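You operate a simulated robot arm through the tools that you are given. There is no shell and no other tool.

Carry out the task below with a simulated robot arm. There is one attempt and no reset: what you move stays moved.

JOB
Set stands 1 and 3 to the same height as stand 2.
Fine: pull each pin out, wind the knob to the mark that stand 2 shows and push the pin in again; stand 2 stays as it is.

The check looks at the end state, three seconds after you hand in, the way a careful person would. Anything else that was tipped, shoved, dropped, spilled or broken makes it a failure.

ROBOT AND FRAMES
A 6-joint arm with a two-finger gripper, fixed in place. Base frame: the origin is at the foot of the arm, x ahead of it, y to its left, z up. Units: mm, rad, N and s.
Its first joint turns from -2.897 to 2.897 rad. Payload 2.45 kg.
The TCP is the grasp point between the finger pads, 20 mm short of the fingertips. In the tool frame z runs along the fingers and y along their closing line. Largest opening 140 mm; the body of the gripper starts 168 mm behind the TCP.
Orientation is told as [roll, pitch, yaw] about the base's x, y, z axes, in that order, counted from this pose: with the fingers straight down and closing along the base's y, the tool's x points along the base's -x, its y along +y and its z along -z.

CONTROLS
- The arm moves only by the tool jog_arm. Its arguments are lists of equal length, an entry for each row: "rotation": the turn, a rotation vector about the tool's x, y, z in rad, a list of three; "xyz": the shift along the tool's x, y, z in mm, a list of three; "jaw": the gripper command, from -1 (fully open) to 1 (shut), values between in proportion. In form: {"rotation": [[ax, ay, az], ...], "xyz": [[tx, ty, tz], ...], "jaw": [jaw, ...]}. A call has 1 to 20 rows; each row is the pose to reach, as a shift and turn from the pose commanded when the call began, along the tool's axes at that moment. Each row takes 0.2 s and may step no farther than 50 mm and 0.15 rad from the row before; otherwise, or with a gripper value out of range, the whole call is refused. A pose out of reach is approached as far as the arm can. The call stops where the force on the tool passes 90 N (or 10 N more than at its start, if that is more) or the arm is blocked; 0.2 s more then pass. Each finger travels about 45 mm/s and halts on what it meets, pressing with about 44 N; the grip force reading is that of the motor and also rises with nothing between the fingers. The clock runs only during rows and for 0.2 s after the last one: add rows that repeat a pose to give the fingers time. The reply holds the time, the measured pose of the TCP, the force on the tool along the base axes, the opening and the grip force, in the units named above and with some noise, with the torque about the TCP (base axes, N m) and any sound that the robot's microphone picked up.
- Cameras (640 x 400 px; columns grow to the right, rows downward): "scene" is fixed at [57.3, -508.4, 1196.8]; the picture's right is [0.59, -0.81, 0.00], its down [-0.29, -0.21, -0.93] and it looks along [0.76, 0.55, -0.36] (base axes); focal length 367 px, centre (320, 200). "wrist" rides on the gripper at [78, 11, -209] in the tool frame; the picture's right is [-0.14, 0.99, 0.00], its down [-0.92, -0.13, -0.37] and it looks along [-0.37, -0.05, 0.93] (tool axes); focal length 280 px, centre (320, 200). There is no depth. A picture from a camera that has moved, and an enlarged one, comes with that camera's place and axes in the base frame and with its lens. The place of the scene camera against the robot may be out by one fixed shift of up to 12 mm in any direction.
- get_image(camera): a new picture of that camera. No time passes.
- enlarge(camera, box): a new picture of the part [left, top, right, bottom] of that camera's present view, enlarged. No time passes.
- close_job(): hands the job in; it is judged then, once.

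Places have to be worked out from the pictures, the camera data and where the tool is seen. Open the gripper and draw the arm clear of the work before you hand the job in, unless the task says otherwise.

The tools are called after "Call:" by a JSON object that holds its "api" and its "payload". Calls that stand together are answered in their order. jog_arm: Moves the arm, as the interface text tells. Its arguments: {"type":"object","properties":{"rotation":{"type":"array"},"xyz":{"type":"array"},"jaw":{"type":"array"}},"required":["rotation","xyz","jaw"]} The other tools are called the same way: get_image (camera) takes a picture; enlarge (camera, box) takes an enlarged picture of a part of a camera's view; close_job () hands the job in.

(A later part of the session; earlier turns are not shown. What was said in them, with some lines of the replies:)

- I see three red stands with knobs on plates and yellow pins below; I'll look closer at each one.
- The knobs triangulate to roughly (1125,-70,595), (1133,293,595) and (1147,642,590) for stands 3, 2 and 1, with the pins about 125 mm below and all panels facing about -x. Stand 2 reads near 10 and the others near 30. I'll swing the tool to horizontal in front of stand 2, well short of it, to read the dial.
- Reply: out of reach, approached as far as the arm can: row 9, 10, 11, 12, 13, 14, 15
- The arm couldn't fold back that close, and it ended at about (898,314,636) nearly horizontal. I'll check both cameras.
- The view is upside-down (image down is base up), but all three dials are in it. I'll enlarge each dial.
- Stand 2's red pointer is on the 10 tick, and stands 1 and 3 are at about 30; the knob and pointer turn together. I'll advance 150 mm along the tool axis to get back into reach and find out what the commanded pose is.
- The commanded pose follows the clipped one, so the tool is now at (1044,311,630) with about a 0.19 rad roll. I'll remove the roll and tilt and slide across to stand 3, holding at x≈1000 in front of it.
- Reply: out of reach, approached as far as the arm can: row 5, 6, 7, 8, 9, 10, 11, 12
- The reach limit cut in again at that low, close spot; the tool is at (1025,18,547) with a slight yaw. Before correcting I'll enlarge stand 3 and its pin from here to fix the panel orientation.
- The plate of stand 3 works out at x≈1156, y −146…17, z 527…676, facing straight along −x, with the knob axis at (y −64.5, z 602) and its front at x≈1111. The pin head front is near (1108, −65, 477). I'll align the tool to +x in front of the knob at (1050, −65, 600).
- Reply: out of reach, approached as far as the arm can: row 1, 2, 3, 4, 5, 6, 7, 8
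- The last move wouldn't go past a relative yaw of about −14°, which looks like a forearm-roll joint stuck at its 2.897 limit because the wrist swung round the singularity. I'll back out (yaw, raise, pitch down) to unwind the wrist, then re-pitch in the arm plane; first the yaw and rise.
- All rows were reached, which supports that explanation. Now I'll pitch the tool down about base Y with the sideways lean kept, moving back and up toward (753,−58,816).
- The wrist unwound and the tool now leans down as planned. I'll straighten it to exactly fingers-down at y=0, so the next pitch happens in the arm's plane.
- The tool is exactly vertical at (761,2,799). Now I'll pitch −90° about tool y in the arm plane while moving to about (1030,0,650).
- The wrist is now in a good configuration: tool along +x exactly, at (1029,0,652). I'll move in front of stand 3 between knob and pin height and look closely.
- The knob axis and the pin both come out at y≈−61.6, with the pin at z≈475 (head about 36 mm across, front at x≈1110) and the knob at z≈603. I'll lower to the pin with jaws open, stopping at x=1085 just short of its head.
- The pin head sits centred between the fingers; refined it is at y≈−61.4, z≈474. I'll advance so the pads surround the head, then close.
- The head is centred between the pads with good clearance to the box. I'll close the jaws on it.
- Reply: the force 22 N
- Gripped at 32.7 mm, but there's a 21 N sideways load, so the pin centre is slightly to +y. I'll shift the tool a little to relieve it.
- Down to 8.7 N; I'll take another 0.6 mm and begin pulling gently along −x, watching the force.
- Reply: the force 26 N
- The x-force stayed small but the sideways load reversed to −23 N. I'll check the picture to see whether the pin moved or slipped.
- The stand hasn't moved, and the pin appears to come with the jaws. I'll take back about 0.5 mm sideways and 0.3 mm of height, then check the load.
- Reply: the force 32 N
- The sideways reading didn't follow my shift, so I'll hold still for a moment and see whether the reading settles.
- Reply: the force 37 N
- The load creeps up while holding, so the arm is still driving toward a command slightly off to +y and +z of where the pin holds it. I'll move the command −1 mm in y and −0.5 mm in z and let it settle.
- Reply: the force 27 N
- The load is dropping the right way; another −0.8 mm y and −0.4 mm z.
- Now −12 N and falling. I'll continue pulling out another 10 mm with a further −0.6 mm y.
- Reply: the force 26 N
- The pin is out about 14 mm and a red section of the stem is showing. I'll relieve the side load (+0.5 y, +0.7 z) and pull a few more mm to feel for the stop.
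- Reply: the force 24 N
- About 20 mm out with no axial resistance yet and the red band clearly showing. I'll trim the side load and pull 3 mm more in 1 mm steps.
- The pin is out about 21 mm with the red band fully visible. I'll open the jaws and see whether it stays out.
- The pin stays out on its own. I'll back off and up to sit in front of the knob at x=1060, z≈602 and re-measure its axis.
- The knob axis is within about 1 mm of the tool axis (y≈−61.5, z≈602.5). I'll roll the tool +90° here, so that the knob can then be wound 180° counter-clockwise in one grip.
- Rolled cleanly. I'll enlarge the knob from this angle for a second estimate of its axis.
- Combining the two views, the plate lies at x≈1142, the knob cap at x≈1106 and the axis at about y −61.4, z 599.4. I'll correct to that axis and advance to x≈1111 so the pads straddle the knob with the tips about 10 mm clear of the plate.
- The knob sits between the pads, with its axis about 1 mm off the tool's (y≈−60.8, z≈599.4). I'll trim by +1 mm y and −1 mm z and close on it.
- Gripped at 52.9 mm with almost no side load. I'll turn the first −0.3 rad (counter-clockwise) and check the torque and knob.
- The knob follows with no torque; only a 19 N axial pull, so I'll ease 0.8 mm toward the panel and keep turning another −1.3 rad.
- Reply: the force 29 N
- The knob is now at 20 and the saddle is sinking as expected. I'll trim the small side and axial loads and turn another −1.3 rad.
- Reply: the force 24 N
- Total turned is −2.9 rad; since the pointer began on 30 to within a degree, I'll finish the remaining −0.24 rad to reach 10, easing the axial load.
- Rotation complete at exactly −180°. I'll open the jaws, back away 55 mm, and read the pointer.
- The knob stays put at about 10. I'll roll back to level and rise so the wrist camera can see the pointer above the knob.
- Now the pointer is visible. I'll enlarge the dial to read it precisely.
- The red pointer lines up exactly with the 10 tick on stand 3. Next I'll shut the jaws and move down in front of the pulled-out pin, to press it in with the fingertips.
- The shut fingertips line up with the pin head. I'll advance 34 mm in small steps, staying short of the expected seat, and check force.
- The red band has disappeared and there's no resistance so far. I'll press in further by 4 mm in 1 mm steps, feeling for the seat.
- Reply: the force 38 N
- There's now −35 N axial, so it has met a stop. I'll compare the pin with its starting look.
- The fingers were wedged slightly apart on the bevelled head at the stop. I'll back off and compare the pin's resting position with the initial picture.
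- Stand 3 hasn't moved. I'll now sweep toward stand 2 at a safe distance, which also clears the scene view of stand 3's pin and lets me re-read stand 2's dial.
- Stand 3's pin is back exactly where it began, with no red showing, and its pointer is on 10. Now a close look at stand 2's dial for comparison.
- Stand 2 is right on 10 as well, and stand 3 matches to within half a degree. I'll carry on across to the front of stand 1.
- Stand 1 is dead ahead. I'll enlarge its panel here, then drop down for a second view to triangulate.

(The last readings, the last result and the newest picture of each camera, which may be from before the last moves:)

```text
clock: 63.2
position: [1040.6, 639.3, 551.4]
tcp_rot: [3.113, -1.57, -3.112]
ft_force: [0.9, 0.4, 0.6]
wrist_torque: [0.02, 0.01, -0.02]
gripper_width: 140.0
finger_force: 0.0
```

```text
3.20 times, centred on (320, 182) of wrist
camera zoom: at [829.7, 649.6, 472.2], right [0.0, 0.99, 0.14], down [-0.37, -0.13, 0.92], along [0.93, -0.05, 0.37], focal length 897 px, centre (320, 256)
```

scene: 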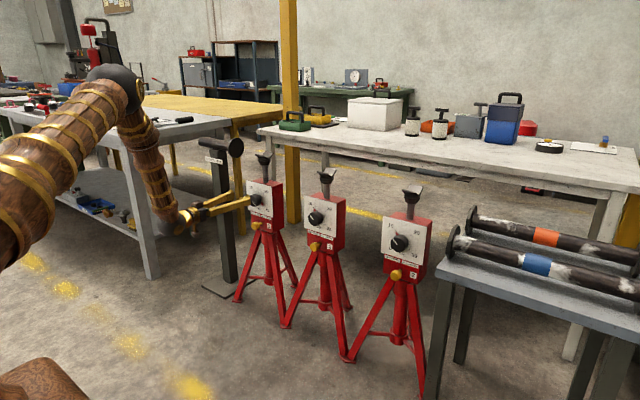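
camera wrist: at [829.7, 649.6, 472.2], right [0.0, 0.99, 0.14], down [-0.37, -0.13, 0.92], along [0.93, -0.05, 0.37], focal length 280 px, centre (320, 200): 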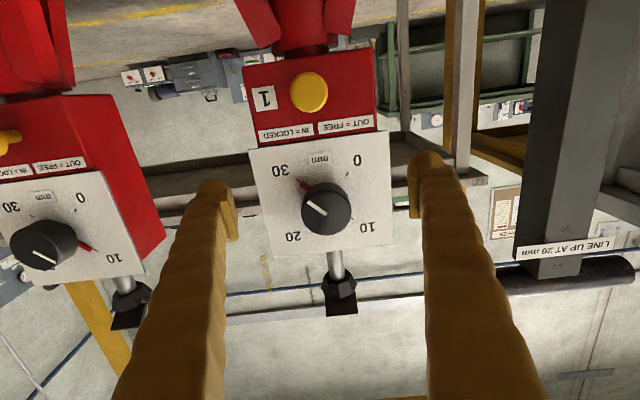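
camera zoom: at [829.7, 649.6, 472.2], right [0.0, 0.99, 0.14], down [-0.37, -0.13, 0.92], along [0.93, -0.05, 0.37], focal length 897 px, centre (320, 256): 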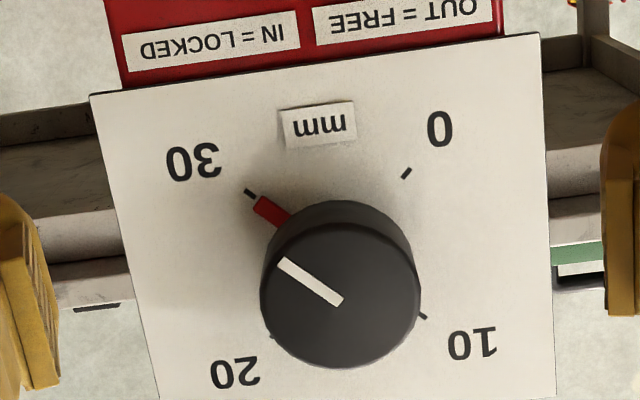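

Stand 1's panel is also square to x at the same distance (plate x≈1143), with knob axis y≈639.8, z≈599.5 and pin at about (y 639.9, z 474). I'll lower to the pin with the jaws straddling it.

Call:
{"api": "jog_arm", "payload": {"rotation": [[0, 0, 0], [0, 0, 0], [0, 0, 0], [0, 0, 0], [0, 0, 0], [0, 0, 0]], "xyz": [[17, 0.3, 9], [34, 0.6, 18], [51, 0.9, 27], [66, 0.9, 36], [77.4, 0.9, 44], [77.4, 0.9, 44]], "jaw": [-0.6, -0.3, -0.1, -0.1, -0.1, -0.1]}}

Call:
{"api": "get_image", "payload": {"camera": "wrist"}}

Call:
{"api": "enlarge", "payload": {"camera": "wrist", "box": [220, 100, 420, 260]}}

```text
clock: 64.6
position: [1083.4, 641.4, 475.5]
tcp_rot: [-3.052, -1.568, 3.052]
ft_force: [0.8, -0.1, -0.8]
wrist_torque: [-0.01, -0.01, 0.04]
gripper_width: 77.0
finger_force: 0.1
```

```text
taken
camera wrist: at [873.1, 650.2, 396.4], right [0.0, 0.99, 0.14], down [-0.37, -0.13, 0.92], along [0.93, -0.05, 0.37], focal length 280 px, centre (320, 200)
```

wrist: 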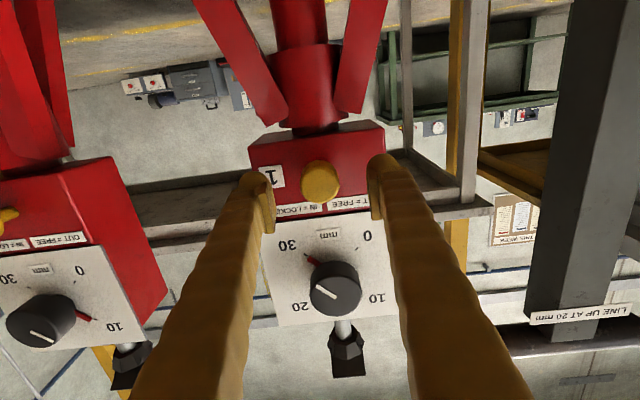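

```text
2.50 times, centred on (320, 180) of wrist
camera zoom: at [873.1, 650.2, 396.4], right [0.0, 0.99, 0.14], down [-0.37, -0.13, 0.92], along [0.93, -0.05, 0.37], focal length 701 px, centre (320, 250)
```

zoom: 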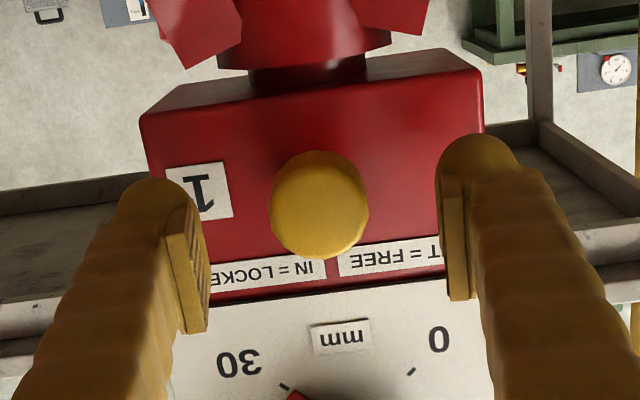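

The pin is centred between the pads within about a millimetre. Using the alignment learned at stand 3, I'll trim −0.7 mm y and −1.1 mm z while advancing 35 mm onto the head.

Call:
{"api": "jog_arm", "payload": {"rotation": [[0, 0, 0], [0, 0, 0], [0, 0, 0], [0, 0, 0], [0, 0, 0]], "xyz": [[0.5, -0.4, 10], [1.1, -0.7, 20], [1.1, -0.7, 28], [1.1, -0.7, 35], [1.1, -0.7, 35]], "jaw": [-0.1, -0.1, -0.1, -0.1, -0.1]}}

Call:
{"api": "enlarge", "payload": {"camera": "wrist", "box": [220, 120, 420, 245]}}

Call:
{"api": "enlarge", "payload": {"camera": "scene", "box": [220, 190, 300, 240]}}

```text
clock: 65.8
position: [1120.8, 641.0, 474.1]
tcp_rot: [-3.134, -1.569, 3.132]
ft_force: [0.4, 0.7, 0.1]
wrist_torque: [0.0, -0.02, -0.02]
gripper_width: 77.0
finger_force: 0.0
```

```text
3.20 times, centred on (320, 182) of wrist
camera zoom: at [909.1, 650.2, 394.9], right [0.0, 0.99, 0.14], down [-0.37, -0.13, 0.92], along [0.93, -0.05, 0.37], focal length 897 px, centre (320, 256)
```

zoom: 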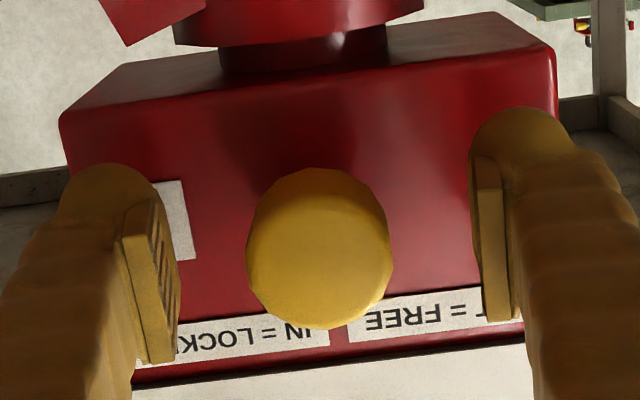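

```text
8.00 times, centred on (260, 215) of scene
camera zoom: at [57.3, -508.4, 1196.8], right [0.59, -0.81, 0.0], down [-0.29, -0.21, -0.93], along [0.76, 0.55, -0.36], focal length 2936 px, centre (800, 80)
```

zoom: 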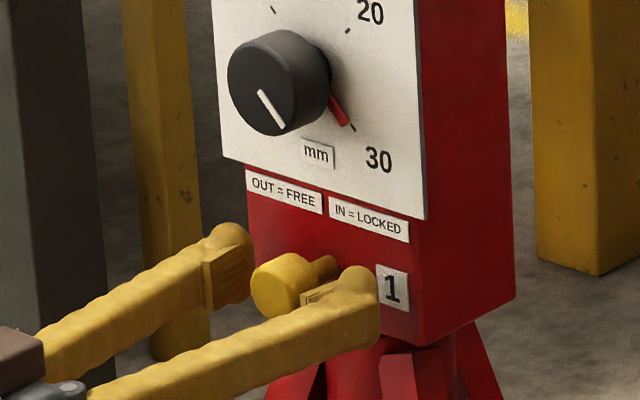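

Compared with the same view at stand 3, the head is about 1.5 mm to −y of the pads' middle. I'll shift −1.4 mm in y and close.

Call:
{"api": "jog_arm", "payload": {"rotation": [[0, 0, 0], [0, 0, 0], [0, 0, 0], [0, 0, 0], [0, 0, 0], [0, 0, 0], [0, 0, 0]], "xyz": [[0, -0.7, 0], [0, -1.4, 0], [0, -1.4, 0], [0, -1.4, 0], [0, -1.4, 0], [0, -1.4, 0], [0, -1.4, 0]], "jaw": [-0.1, 0.1, 0.4, 1, 1, 1, 1]}}

```text
clock: 67.4
position: [1117.8, 638.9, 472.9]
tcp_rot: [-3.026, -1.568, 3.026]
ft_force: [0.3, 11.7, -1.6]
wrist_torque: [0.0, 0.04, 0.13]
gripper_width: 34.8
finger_force: 44.9
```

Gripped at 34.8 mm with only 12 N of side load. I'll nudge +0.4 mm y and pull out 6 mm.

Call:
{"api": "jog_arm", "payload": {"rotation": [[0, 0, 0], [0, 0, 0], [0, 0, 0], [0, 0, 0]], "xyz": [[0, 0.4, -1], [0, 0.4, -2.5], [0, 0.4, -4], [0, 0.4, -6]], "jaw": [1, 1, 1, 1]}}

Call:
{"api": "enlarge", "payload": {"camera": "scene", "box": [220, 190, 300, 240]}}

```text
clock: 68.4
position: [1113.0, 640.6, 473.6]
tcp_rot: [-2.953, -1.568, 2.953]
ft_force: [2.1, 12.8, 2.5]
wrist_torque: [-0.07, -0.03, 0.12]
gripper_width: 34.7
finger_force: 44.5
```

```text
8.00 times, centred on (260, 215) of scene
camera zoom: at [57.3, -508.4, 1196.8], right [0.59, -0.81, 0.0], down [-0.29, -0.21, -0.93], along [0.76, 0.55, -0.36], focal length 2936 px, centre (800, 80)
```

zoom: 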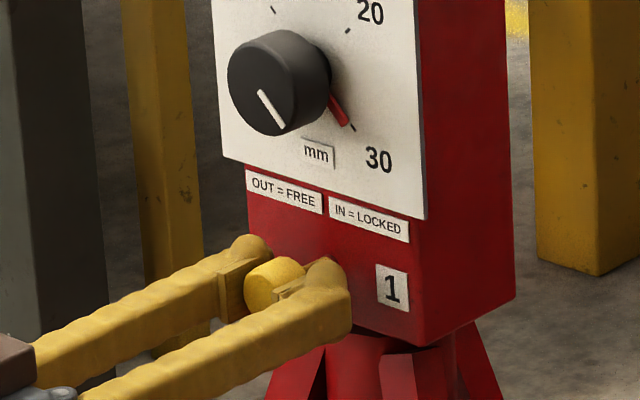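

The pin is following and the stand is still. I'll keep pulling another 10 mm with +0.5 mm y.

Call:
{"api": "jog_arm", "payload": {"rotation": [[0, 0, 0], [0, 0, 0], [0, 0, 0], [0, 0, 0], [0, 0, 0]], "xyz": [[0, 0.5, -2], [0, 0.5, -4], [0, 0.5, -6], [0, 0.5, -8], [0, 0.5, -10]], "jaw": [1, 1, 1, 1, 1]}}

```text
clock: 69.6
position: [1103.4, 639.3, 473.8]
tcp_rot: [3.047, -1.571, -3.047]
ft_force: [1.0, 2.3, 0.9]
wrist_torque: [0.01, 0.06, 0.03]
gripper_width: 34.5
finger_force: 45.2
```

Loads are near zero now, so I'll pull the last 5.5 mm to match the travel used on stand 3 and check the red band.

Call:
{"api": "jog_arm", "payload": {"rotation": [[0, 0, 0], [0, 0, 0], [0, 0, 0], [0, 0, 0]], "xyz": [[0, 0, -2], [0, 0, -4], [0, 0, -5.5], [0, 0, -5.5]], "jaw": [1, 1, 1, 1]}}

Call:
{"api": "enlarge", "payload": {"camera": "scene", "box": [220, 190, 300, 240]}}

```text
clock: 70.6
position: [1097.2, 639.0, 472.8]
tcp_rot: [3.01, -1.568, -3.011]
ft_force: [-2.0, -6.3, 8.3]
wrist_torque: [0.0, -0.23, -0.08]
gripper_width: 34.6
finger_force: 44.8
```

```text
8.00 times, centred on (260, 215) of scene
camera zoom: at [57.3, -508.4, 1196.8], right [0.59, -0.81, 0.0], down [-0.29, -0.21, -0.93], along [0.76, 0.55, -0.36], focal length 2936 px, centre (800, 80)
```

zoom: 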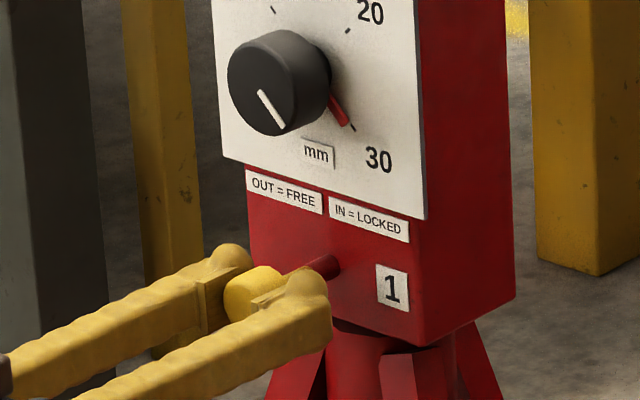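

Stand 1's pin is out with the red band showing. I'll release it and go back and up to the front of its knob.

Call:
{"api": "jog_arm", "payload": {"rotation": [[0, 0, 0], [0, 0, 0], [0, 0, 0], [0, 0, 0], [0, 0, 0], [0, 0, 0], [0, 0, 0], [0, 0, 0], [0, 0, 0], [0, 0, 0]], "xyz": [[0, 0, 0], [0, 0, 0], [0, 0, 0], [0, 0, 0], [-15, 0, -10], [-38, 0, -18], [-61, 0, -24], [-84, 0, -30], [-107, 0, -36], [-127, 0, -39]], "jaw": [0.2, -0.1, -0.1, -0.3, -0.3, -0.3, -0.3, -0.3, -0.3, -0.3]}}

Call:
{"api": "get_image", "payload": {"camera": "wrist"}}

Call:
{"api": "enlarge", "payload": {"camera": "wrist", "box": [220, 100, 420, 260]}}

Call:
{"api": "enlarge", "payload": {"camera": "scene", "box": [220, 170, 300, 240]}}

```text
clock: 72.8
position: [1058.3, 641.8, 600.3]
tcp_rot: [-2.711, -1.57, 2.708]
ft_force: [0.5, 0.4, 0.8]
wrist_torque: [0.01, -0.02, 0.01]
gripper_width: 91.0
finger_force: 0.0
```

```text
taken
camera wrist: at [847.6, 650.4, 521.1], right [0.0, 0.99, 0.14], down [-0.37, -0.13, 0.92], along [0.93, -0.05, 0.37], focal length 280 px, centre (320, 200)
```

wrist: 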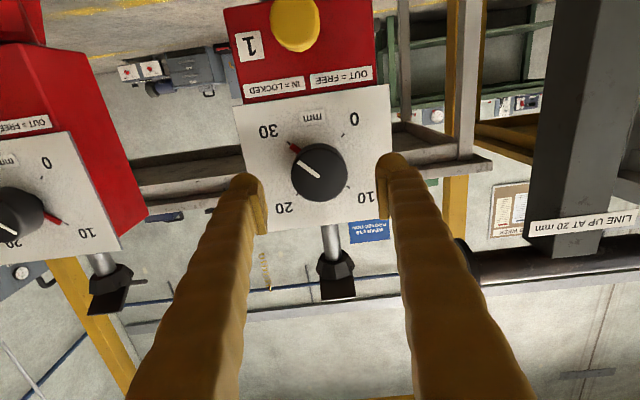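

```text
2.50 times, centred on (320, 180) of wrist
camera zoom: at [847.6, 650.4, 521.1], right [0.0, 0.99, 0.14], down [-0.37, -0.13, 0.92], along [0.93, -0.05, 0.37], focal length 701 px, centre (320, 250)
```

zoom: 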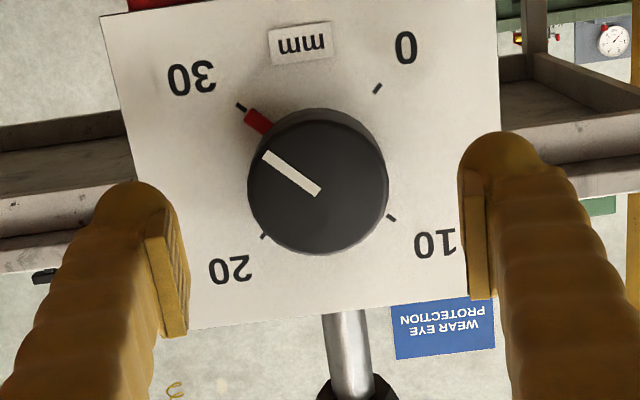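

```text
5.71 times, centred on (260, 205) of scene
camera zoom: at [57.3, -508.4, 1196.8], right [0.59, -0.81, 0.0], down [-0.29, -0.21, -0.93], along [0.76, 0.55, -0.36], focal length 2097 px, centre (663, 171)
```

zoom: 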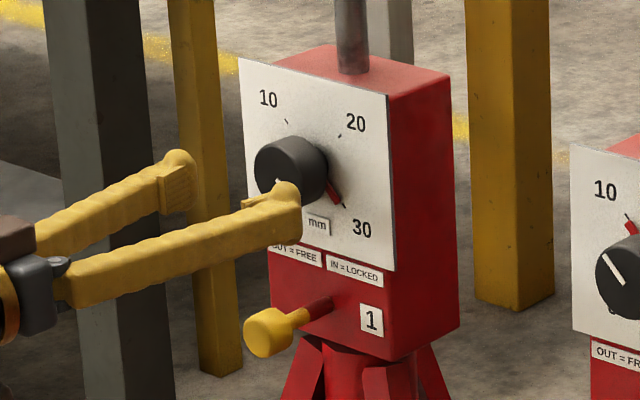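

Pin 1 stays out. Matching this view against stand 3's, the knob axis is about 0.6 mm low and 0.6 mm to −y of the tool axis; I'll apply that while rolling +90°.

Call:
{"api": "jog_arm", "payload": {"rotation": [[0, 0, 0.1428], [0, 0, 0.2856], [0, 0, 0.4284], [0, 0, 0.5712], [0, 0, 0.714], [0, 0, 0.8568], [0, 0, 0.9996], [0, 0, 1.1424], [0, 0, 1.2852], [0, 0, 1.428], [0, 0, 1.5708], [0, 0, 1.5708]], "xyz": [[0.1, -0.1, 0], [0.2, -0.2, 0], [0.3, -0.3, 0], [0.4, -0.4, 0], [0.5, -0.5, 0], [0.6, -0.6, 0], [0.6, -0.6, 0], [0.6, -0.6, 0], [0.6, -0.6, 0], [0.6, -0.6, 0], [0.6, -0.6, 0], [0.6, -0.6, 0]], "jaw": [-0.3, -0.3, -0.3, -0.3, -0.3, -0.3, -0.3, -0.3, -0.3, -0.3, -0.3, -0.3]}}

Call:
{"api": "enlarge", "payload": {"camera": "wrist", "box": [220, 100, 420, 260]}}

Call:
{"api": "get_image", "payload": {"camera": "scene"}}

```text
clock: 75.4
position: [1057.9, 639.3, 599.6]
tcp_rot: [1.573, 0.001, -1.572]
ft_force: [0.2, -0.4, 0.1]
wrist_torque: [0.02, -0.01, 0.0]
gripper_width: 91.1
finger_force: 0.1
```

```text
2.50 times, centred on (320, 180) of wrist
camera zoom: at [847.9, 717.0, 609.6], right [0.0, -0.14, 0.99], down [-0.37, -0.92, -0.13], along [0.93, -0.37, -0.05], focal length 701 px, centre (320, 250)
```

zoom: 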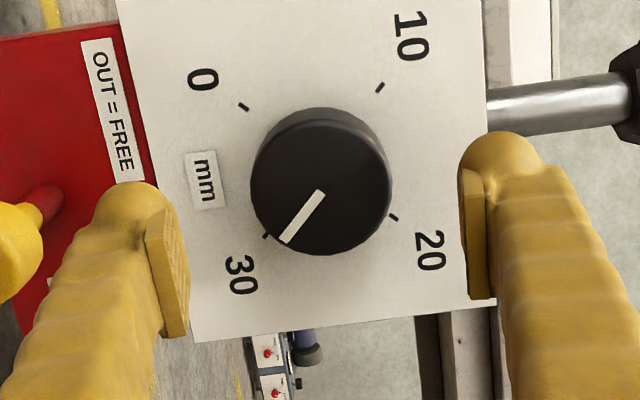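

```text
taken
```

scene: 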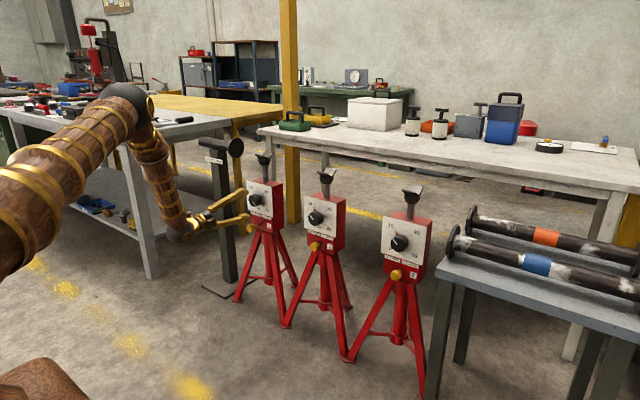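

The two comparisons put the axis within about 0.5 mm of the tool. I'll advance 55 mm with a +0.4 mm y trim and compare the close view with stand 3's before closing.

Call:
{"api": "jog_arm", "payload": {"rotation": [[0, 0, 0], [0, 0, 0], [0, 0, 0], [0, 0, 0], [0, 0, 0], [0, 0, 0]], "xyz": [[0.4, 0, 10], [0.4, 0, 22], [0.4, 0, 34], [0.4, 0, 46], [0.4, 0, 55], [0.4, 0, 55]], "jaw": [-0.3, -0.3, -0.3, -0.3, -0.3, -0.3]}}

Call:
{"api": "enlarge", "payload": {"camera": "wrist", "box": [220, 100, 420, 260]}}

Call:
{"api": "enlarge", "payload": {"camera": "scene", "box": [220, 170, 300, 240]}}

```text
clock: 76.8
position: [1114.2, 639.1, 600.8]
tcp_rot: [1.571, 0.0, -1.571]
ft_force: [-0.1, 0.1, -0.2]
wrist_torque: [0.04, 0.01, -0.01]
gripper_width: 91.0
finger_force: 0.1
```

```text
2.50 times, centred on (320, 180) of wrist
camera zoom: at [902.7, 716.8, 610.1], right [0.0, -0.14, 0.99], down [-0.37, -0.92, -0.13], along [0.93, -0.37, -0.05], focal length 701 px, centre (320, 250)
```

zoom: 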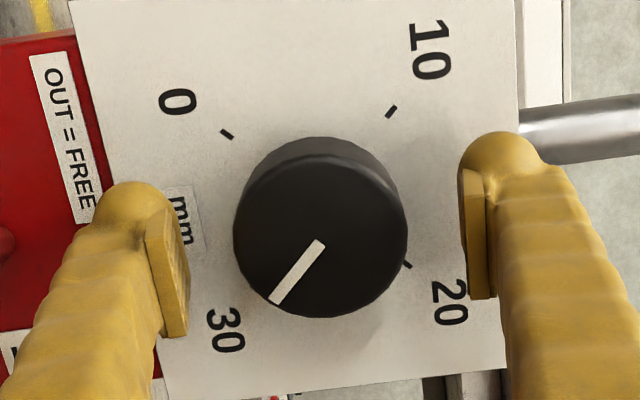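

```text
5.71 times, centred on (260, 205) of scene
camera zoom: at [57.3, -508.4, 1196.8], right [0.59, -0.81, 0.0], down [-0.29, -0.21, -0.93], along [0.76, 0.55, -0.36], focal length 2097 px, centre (663, 171)
```

zoom: 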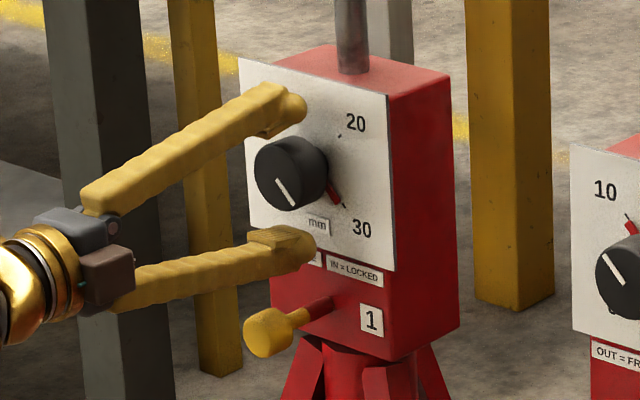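

Relative to stand 3's close view, this is already aligned to a few tenths of a millimetre. I'll close on the knob.

Call:
{"api": "jog_arm", "payload": {"rotation": [[0, 0, 0], [0, 0, 0], [0, 0, 0], [0, 0, 0], [0, 0, 0], [0, 0, 0]], "xyz": [[0.2, 0, 0], [0.2, 0, 0], [0.2, 0, 0], [0.2, 0, 0], [0.2, 0, 0], [0.2, 0, 0]], "jaw": [-0.1, 0.3, 1, 1, 1, 1]}}

```text
clock: 78.2
position: [1114.0, 639.2, 600.5]
tcp_rot: [1.574, 0.0, -1.573]
ft_force: [-1.9, -1.2, 5.2]
wrist_torque: [-0.02, -0.07, -0.02]
gripper_width: 53.0
finger_force: 44.7
```

Gripped cleanly with tiny loads. I'll wind counter-clockwise −1.3 rad first.

Call:
{"api": "jog_arm", "payload": {"rotation": [[0, 0, -0.1], [0, 0, -0.22], [0, 0, -0.35], [0, 0, -0.48], [0, 0, -0.61], [0, 0, -0.74], [0, 0, -0.87], [0, 0, -1], [0, 0, -1.13], [0, 0, -1.26], [0, 0, -1.3], [0, 0, -1.3]], "xyz": [[0, 0.2, 0], [0, 0.2, 0], [0, 0.2, 0], [0, 0.2, 0], [0, 0.2, 0], [0, 0.2, 0], [0, 0.2, 0], [0, 0.2, 0], [0, 0.2, 0], [0, 0.2, 0], [0, 0.2, 0], [0, 0.2, 0]], "jaw": [1, 1, 1, 1, 1, 1, 1, 1, 1, 1, 1, 1]}}

Call:
{"api": "enlarge", "payload": {"camera": "scene", "box": [220, 140, 300, 240]}}

```text
clock: 80.8
position: [1113.6, 639.5, 599.7]
tcp_rot: [1.577, -1.301, -1.58]
ft_force: [-2.2, -15.0, 10.2]
wrist_torque: [-0.03, -0.04, -0.07]
gripper_width: 53.0
finger_force: 44.4
```

```text
4.00 times, centred on (260, 190) of scene
camera zoom: at [57.3, -508.4, 1196.8], right [0.59, -0.81, 0.0], down [-0.29, -0.21, -0.93], along [0.76, 0.55, -0.36], focal length 1468 px, centre (560, 240)
```

zoom: 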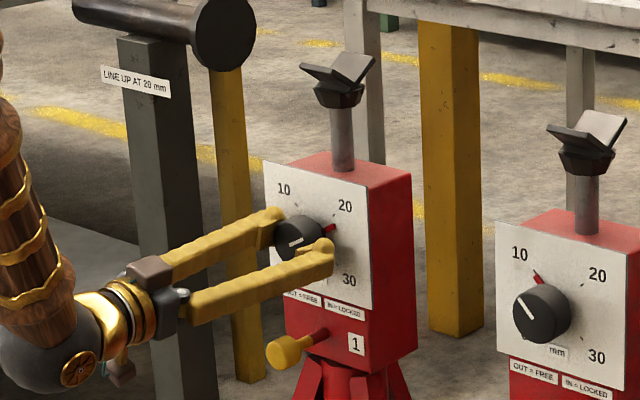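

The stand is still and the knob is near 20; a small −0.4 y, +0.3 z trim and another −1.3 rad.

Call:
{"api": "jog_arm", "payload": {"rotation": [[0, 0, -0.1], [0, 0, -0.22], [0, 0, -0.35], [0, 0, -0.48], [0, 0, -0.61], [0, 0, -0.74], [0, 0, -0.87], [0, 0, -1], [0, 0, -1.13], [0, 0, -1.26], [0, 0, -1.3], [0, 0, -1.3]], "xyz": [[-0.4, -0.3, 0], [-0.4, -0.3, 0], [-0.4, -0.3, 0], [-0.4, -0.3, 0], [-0.4, -0.3, 0], [-0.4, -0.3, 0], [-0.4, -0.3, 0], [-0.4, -0.3, 0], [-0.4, -0.3, 0], [-0.4, -0.3, 0], [-0.4, -0.3, 0], [-0.4, -0.3, 0]], "jaw": [1, 1, 1, 1, 1, 1, 1, 1, 1, 1, 1, 1]}}

Call:
{"api": "enlarge", "payload": {"camera": "scene", "box": [220, 140, 300, 240]}}

```text
clock: 83.4
position: [1113.0, 639.4, 599.5]
tcp_rot: [-1.573, -0.541, 1.571]
ft_force: [-16.3, -18.6, 6.8]
wrist_torque: [-0.03, -0.08, -0.23]
gripper_width: 53.0
finger_force: 45.2
```

```text
4.00 times, centred on (260, 190) of scene
camera zoom: at [57.3, -508.4, 1196.8], right [0.59, -0.81, 0.0], down [-0.29, -0.21, -0.93], along [0.76, 0.55, -0.36], focal length 1468 px, centre (560, 240)
```

zoom: 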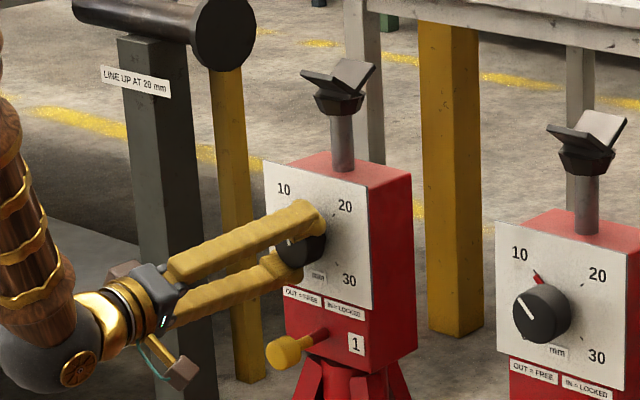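

About 0.54 rad remains. I'll trim the loads again and finish the half turn.

Call:
{"api": "jog_arm", "payload": {"rotation": [[0, 0, -0.1], [0, 0, -0.2], [0, 0, -0.3], [0, 0, -0.4], [0, 0, -0.5], [0, 0, -0.5416], [0, 0, -0.5416], [0, 0, -0.5416]], "xyz": [[0.3, -0.4, -0.4], [0.3, -0.4, -0.4], [0.3, -0.4, -0.4], [0.3, -0.4, -0.4], [0.3, -0.4, -0.4], [0.3, -0.4, -0.4], [0.3, -0.4, -0.4], [0.3, -0.4, -0.4]], "jaw": [1, 1, 1, 1, 1, 1, 1, 1]}}

```text
clock: 85.2
position: [1112.7, 639.1, 599.6]
tcp_rot: [-1.572, 0.0, 1.568]
ft_force: [19.8, 10.9, -2.8]
wrist_torque: [-0.03, 0.08, 0.14]
gripper_width: 53.0
finger_force: 44.5
```

The half turn is complete (tool roll exactly −90°). I'll open, back away, then roll level and rise to read the dial.

Call:
{"api": "jog_arm", "payload": {"rotation": [[0, 0, 0], [0, 0, 0], [0, 0, 0], [0, 0, 0], [0, 0, 0], [0, 0, 0], [0, 0, 0], [0, 0, 0]], "xyz": [[0, 0, 0], [0, 0, 0], [0, 0, 0], [0, 0, -5], [0, 0, -15], [0, 0, -30], [0, 0, -45], [0, 0, -55]], "jaw": [0.2, -0.1, -0.3, -0.3, -0.3, -0.3, -0.3, -0.3]}}

Call:
{"api": "jog_arm", "payload": {"rotation": [[0, 0, 0.1428], [0, 0, 0.2856], [0, 0, 0.4284], [0, 0, 0.5712], [0, 0, 0.714], [0, 0, 0.8568], [0, 0, 0.9996], [0, 0, 1.1424], [0, 0, 1.2852], [0, 0, 1.428], [0, 0, 1.5708], [0, 0, 1.5708]], "xyz": [[0, -5, -2], [0, -15, -4], [0, -25, -6], [0, -35, -8], [0, -45, -10], [0, -55, -12], [0, -65, -14], [0, -75, -16], [0, -85, -18], [0, -95, -19], [0, -105, -20], [0, -105, -20]], "jaw": [-0.3, -0.3, -0.3, -0.3, -0.3, -0.3, -0.3, -0.3, -0.3, -0.3, -0.3, -0.3]}}

Call:
{"api": "get_image", "payload": {"camera": "wrist"}}

Call:
{"api": "enlarge", "payload": {"camera": "wrist", "box": [230, 0, 390, 130]}}

Call:
{"api": "enlarge", "payload": {"camera": "wrist", "box": [300, 50, 370, 110]}}

```text
clock: 87.0
position: [1058.1, 639.3, 599.0]
tcp_rot: [-1.571, 0.003, 1.569]
ft_force: [-0.4, -0.5, 0.6]
wrist_torque: [-0.01, 0.04, 0.02]
gripper_width: 91.0
finger_force: 0.0
```

```text
clock: 89.6
position: [1037.6, 639.6, 705.3]
tcp_rot: [2.378, -1.568, -2.378]
ft_force: [-0.1, 0.6, -0.1]
wrist_torque: [0.01, 0.07, 0.01]
gripper_width: 91.2
finger_force: 0.0
```

```text
taken
camera wrist: at [826.9, 649.6, 626.8], right [0.0, 0.99, 0.14], down [-0.37, -0.13, 0.92], along [0.93, -0.05, 0.37], focal length 280 px, centre (320, 200)
```

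wrist: 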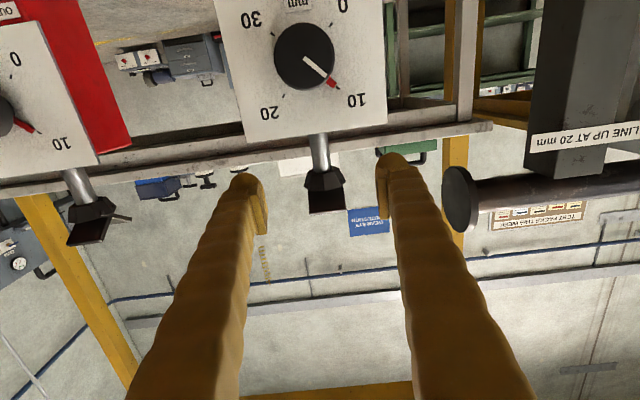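

```text
3.08 times, centred on (310, 65) of wrist
camera zoom: at [826.9, 649.6, 626.8], right [0.0, 0.99, 0.14], down [-0.37, -0.13, 0.92], along [0.93, -0.05, 0.37], focal length 863 px, centre (351, 615)
```

zoom: 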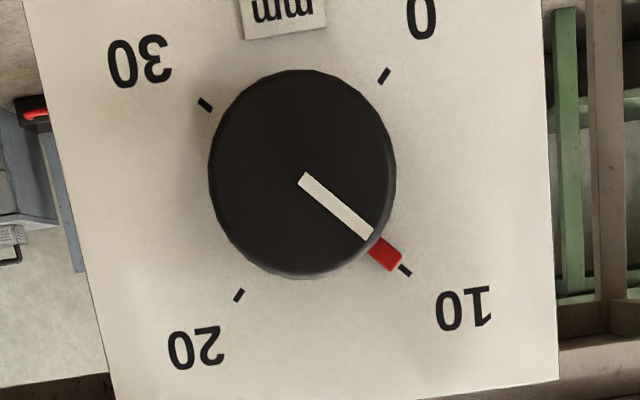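

```text
6.67 times, centred on (335, 80) of wrist
camera zoom: at [826.9, 649.6, 626.8], right [0.0, 0.99, 0.14], down [-0.37, -0.13, 0.92], along [0.93, -0.05, 0.37], focal length 1869 px, centre (220, 1000)
```

zoom: 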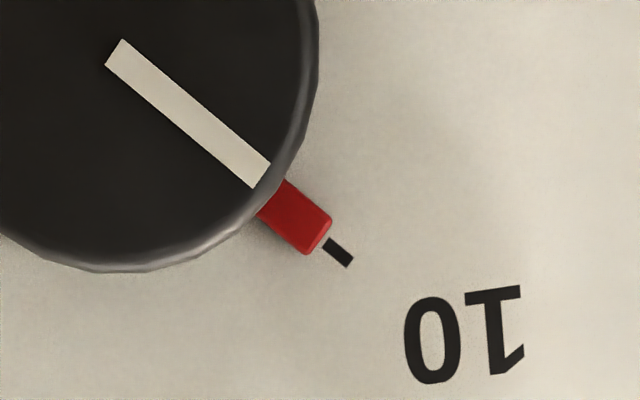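

Stand 1's pointer is right on 10 too. I'll shut the jaws and move down in front of its pin to press it in.

Call:
{"api": "jog_arm", "payload": {"rotation": [[0, 0, 0], [0, 0, 0], [0, 0, 0], [0, 0, 0], [0, 0, 0], [0, 0, 0], [0, 0, 0], [0, 0, 0], [0, 0, 0], [0, 0, 0]], "xyz": [[25, 0, 0.5], [50, 0, 1], [75, 0, 2], [100, 0, 3], [125, 0, 4], [150, 0, 5], [175, 0, 6], [200, 0, 8], [231, 0, 12], [231, 0, 12]], "jaw": [0.2, 1, 1, 1, 1, 1, 1, 1, 1, 1]}}

Call:
{"api": "get_image", "payload": {"camera": "wrist"}}

Call:
{"api": "enlarge", "payload": {"camera": "scene", "box": [220, 170, 300, 240]}}

```text
clock: 91.8
position: [1048.4, 640.5, 472.6]
tcp_rot: [3.038, -1.568, -3.042]
ft_force: [0.5, -0.3, -0.3]
wrist_torque: [-0.04, 0.0, -0.03]
gripper_width: 0.4
finger_force: 29.1
```

```text
taken
camera wrist: at [839.2, 650.4, 393.5], right [0.0, 0.99, 0.14], down [-0.37, -0.13, 0.92], along [0.93, -0.05, 0.37], focal length 280 px, centre (320, 200)
```

wrist: 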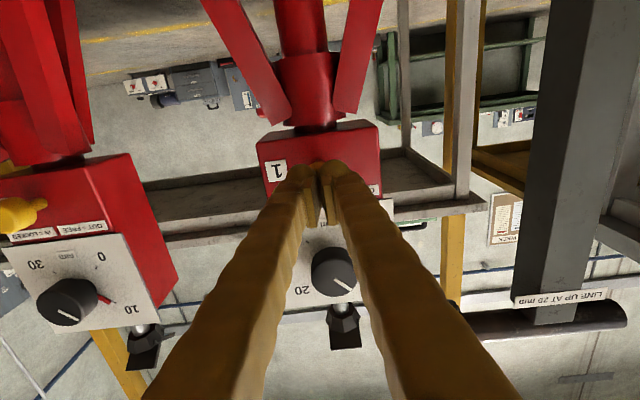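

```text
5.71 times, centred on (260, 205) of scene
camera zoom: at [57.3, -508.4, 1196.8], right [0.59, -0.81, 0.0], down [-0.29, -0.21, -0.93], along [0.76, 0.55, -0.36], focal length 2097 px, centre (663, 171)
```

zoom: 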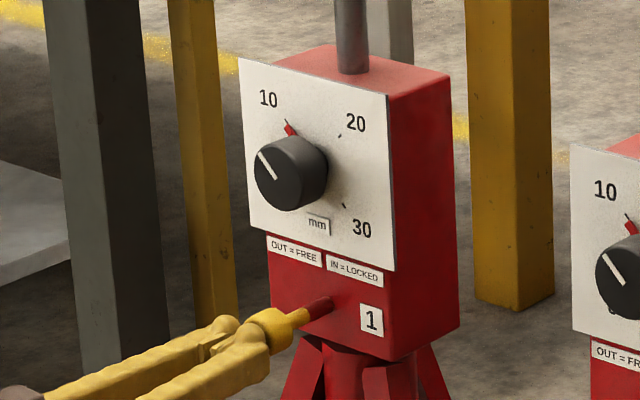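

The fingertips face the pin, sitting about 1.5 mm low. I'll raise by 1.5 mm and press inward 34 mm in small steps.

Call:
{"api": "jog_arm", "payload": {"rotation": [[0, 0, 0], [0, 0, 0], [0, 0, 0], [0, 0, 0], [0, 0, 0], [0, 0, 0], [0, 0, 0], [0, 0, 0], [0, 0, 0], [0, 0, 0]], "xyz": [[-1.5, 0, 5], [-1.5, 0, 10], [-1.5, 0, 14], [-1.5, 0, 18], [-1.5, 0, 21], [-1.5, 0, 24], [-1.5, 0, 27], [-1.5, 0, 30], [-1.5, 0, 32], [-1.5, 0, 34]], "jaw": [1, 1, 1, 1, 1, 1, 1, 1, 1, 1]}}

Call:
{"api": "enlarge", "payload": {"camera": "scene", "box": [220, 190, 300, 240]}}

```text
clock: 94.0
position: [1084.3, 640.8, 475.1]
tcp_rot: [3.056, -1.57, -3.059]
ft_force: [0.0, 0.5, -0.8]
wrist_torque: [0.01, -0.04, 0.0]
gripper_width: 0.2
finger_force: 29.6
```

```text
8.00 times, centred on (260, 215) of scene
camera zoom: at [57.3, -508.4, 1196.8], right [0.59, -0.81, 0.0], down [-0.29, -0.21, -0.93], along [0.76, 0.55, -0.36], focal length 2936 px, centre (800, 80)
```

zoom: 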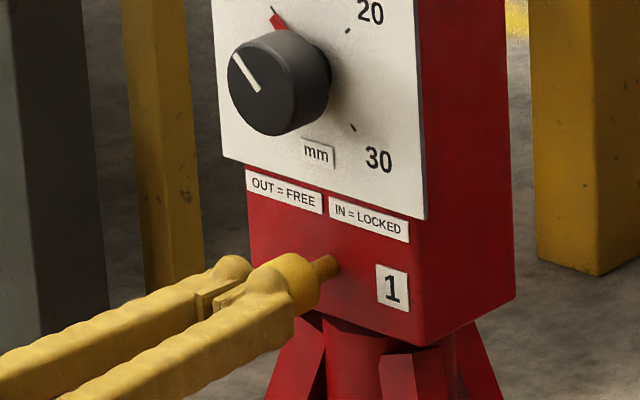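

The red is nearly gone; I'll press the last few millimetres in 1 mm steps until it seats.

Call:
{"api": "jog_arm", "payload": {"rotation": [[0, 0, 0], [0, 0, 0], [0, 0, 0]], "xyz": [[0, 0, 1], [0, 0, 2], [0, 0, 3]], "jaw": [1, 1, 1]}}

```text
clock: 94.8
position: [1085.2, 639.1, 476.5]
tcp_rot: [-2.553, -1.571, 2.553]
ft_force: [-33.1, -3.1, 4.0]
wrist_torque: [0.11, -0.06, -0.04]
gripper_width: 6.1
finger_force: 29.2
```

It has seated with 33 N, the same as stand 3. I'll back off and up, and then compare.

Call:
{"api": "jog_arm", "payload": {"rotation": [[0, 0, 0], [0, 0, 0], [0, 0, 0], [0, 0, 0], [0, 0, 0], [0, 0, 0], [0, 0, 0]], "xyz": [[0, 0, -5], [-10, 0, -13], [-30, 0, -22], [-60, 0, -32], [-90, 0, -42], [-130, -20, -45], [-170, -50, -45]], "jaw": [1, 1, 0.5, 0, -0.3, -0.6, -1]}}

Call:
{"api": "enlarge", "payload": {"camera": "scene", "box": [220, 190, 300, 240]}}

Call:
{"api": "enlarge", "payload": {"camera": "scene", "box": [220, 140, 460, 290]}}

Call:
{"api": "get_image", "payload": {"camera": "wrist"}}

```text
clock: 96.4
position: [1040.0, 589.5, 643.9]
tcp_rot: [-2.907, -1.571, 2.908]
ft_force: [-0.3, 0.6, -0.2]
wrist_torque: [0.02, -0.09, -0.02]
gripper_width: 100.3
finger_force: 0.0
```

```text
8.00 times, centred on (260, 215) of scene
camera zoom: at [57.3, -508.4, 1196.8], right [0.59, -0.81, 0.0], down [-0.29, -0.21, -0.93], along [0.76, 0.55, -0.36], focal length 2936 px, centre (800, 80)
```

zoom: 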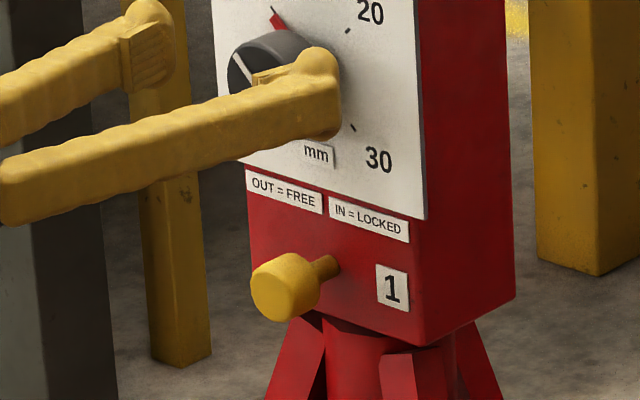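

```text
2.67 times, centred on (340, 215) of scene
camera zoom: at [57.3, -508.4, 1196.8], right [0.59, -0.81, 0.0], down [-0.29, -0.21, -0.93], along [0.76, 0.55, -0.36], focal length 979 px, centre (267, 160)
```

zoom: 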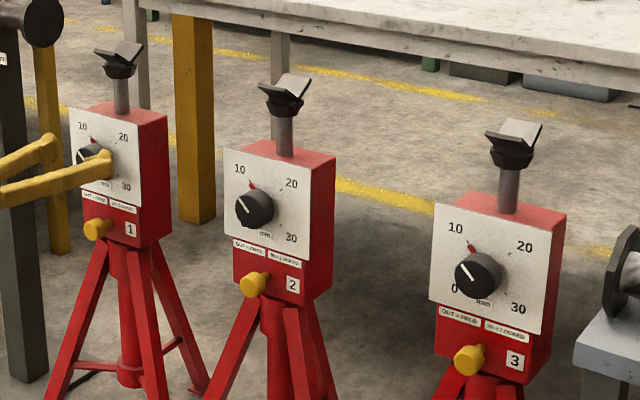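

```text
taken
camera wrist: at [829.8, 599.4, 565.8], right [0.0, 0.99, 0.14], down [-0.37, -0.13, 0.92], along [0.93, -0.05, 0.37], focal length 280 px, centre (320, 200)
```

wrist: 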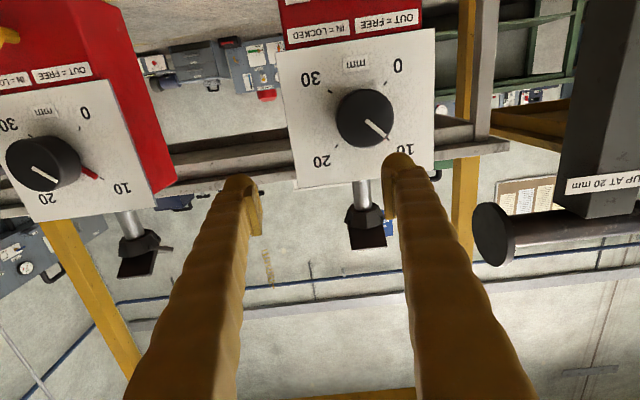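

All three dials show 10 and all pins are in, with no stand moved. I'll draw the arm back and up with the gripper open.

Call:
{"api": "jog_arm", "payload": {"rotation": [[0, 0, 0], [0, 0, 0], [0, 0, 0], [0, 0, 0], [0, 0, 0], [0, 0, 0], [0, 0, 0], [0, 0, 0]], "xyz": [[-15, 0, -20], [-40, 0, -40], [-65, 0, -60], [-90, 0, -80], [-115, 0, -100], [-145, 0, -120], [-180, 0, -135], [-180, 0, -135]], "jaw": [-1, -1, -1, -1, -1, -1, -1, -1]}}

Call:
{"api": "get_image", "payload": {"camera": "scene"}}

Call:
{"api": "enlarge", "payload": {"camera": "scene", "box": [235, 145, 299, 245]}}

Call:
{"api": "enlarge", "payload": {"camera": "scene", "box": [375, 205, 439, 285]}}

Call:
{"api": "enlarge", "payload": {"camera": "scene", "box": [295, 160, 359, 260]}}

```text
clock: 98.2
position: [908.3, 589.5, 823.7]
tcp_rot: [-2.955, -1.57, 2.951]
ft_force: [-0.1, 1.0, 0.6]
wrist_torque: [-0.02, 0.0, 0.01]
gripper_width: 140.0
finger_force: 0.1
```

```text
taken
```

scene: 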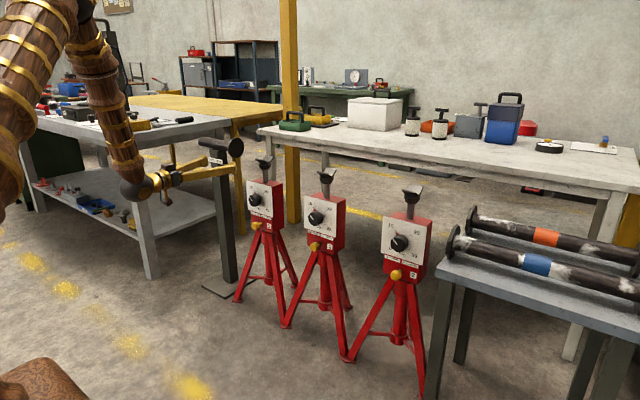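

```text
4.00 times, centred on (267, 195) of scene
camera zoom: at [57.3, -508.4, 1196.8], right [0.59, -0.81, 0.0], down [-0.29, -0.21, -0.93], along [0.76, 0.55, -0.36], focal length 1468 px, centre (532, 220)
```

zoom: 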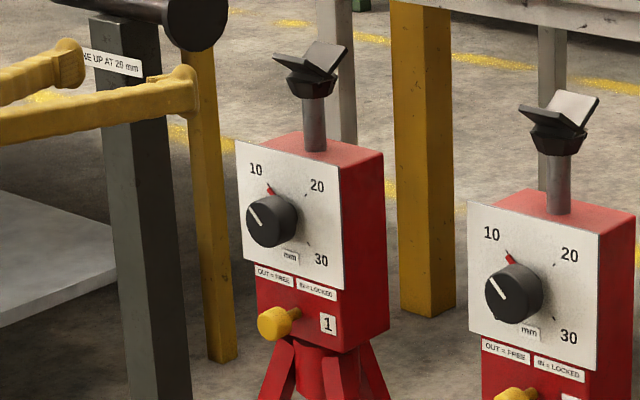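

```text
5.00 times, centred on (407, 245) of scene
camera zoom: at [57.3, -508.4, 1196.8], right [0.59, -0.81, 0.0], down [-0.29, -0.21, -0.93], along [0.76, 0.55, -0.36], focal length 1835 px, centre (-115, -25)
```

zoom: 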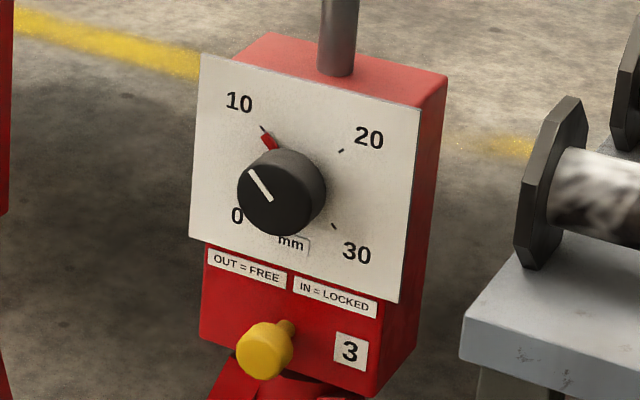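

```text
4.00 times, centred on (327, 210) of scene
camera zoom: at [57.3, -508.4, 1196.8], right [0.59, -0.81, 0.0], down [-0.29, -0.21, -0.93], along [0.76, 0.55, -0.36], focal length 1468 px, centre (292, 160)
```

zoom: 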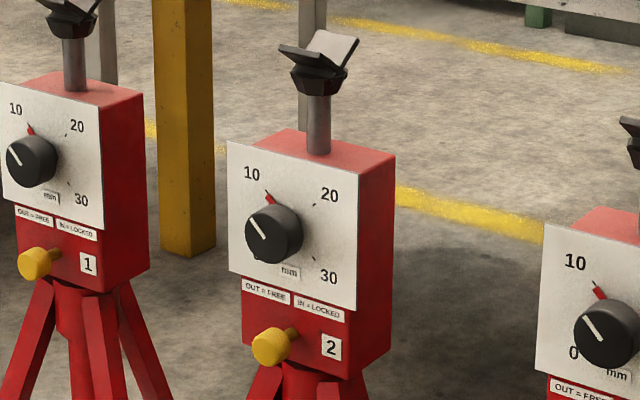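

All three stands read 10 with pins fully in, nothing else has moved, and the arm is clear with the gripper open. I'm handing the job in.

Call:
{"api": "close_job", "payload": {}}

```text
The job is handed in.
```

Stands 1 and 3 now read 10 mm, the same as stand 2, and both of their pins are pushed back in. I've handed the job in; no result has come back yet.

- **Winding:** Both knobs started at 30. I pulled each pin, wound the knob back a half turn to 10 and pressed the pin in until it seated. In close-up, both pointers sit on the 10 tick, within about half a degree of stand 2.
- **Pins:** Both look exactly as they did at the start, with no red band showing.
- **Surroundings:** Stand 2 was not touched. In the final pictures no stand has moved or tipped, and nothing nearby looks disturbed. The arm is back out of the way with the gripper open.

The post next to stand 1 carries a label saying "LINE UP AT 20 mm". I ignored it, because you asked for stand 2's height and stand 2 shows 10.
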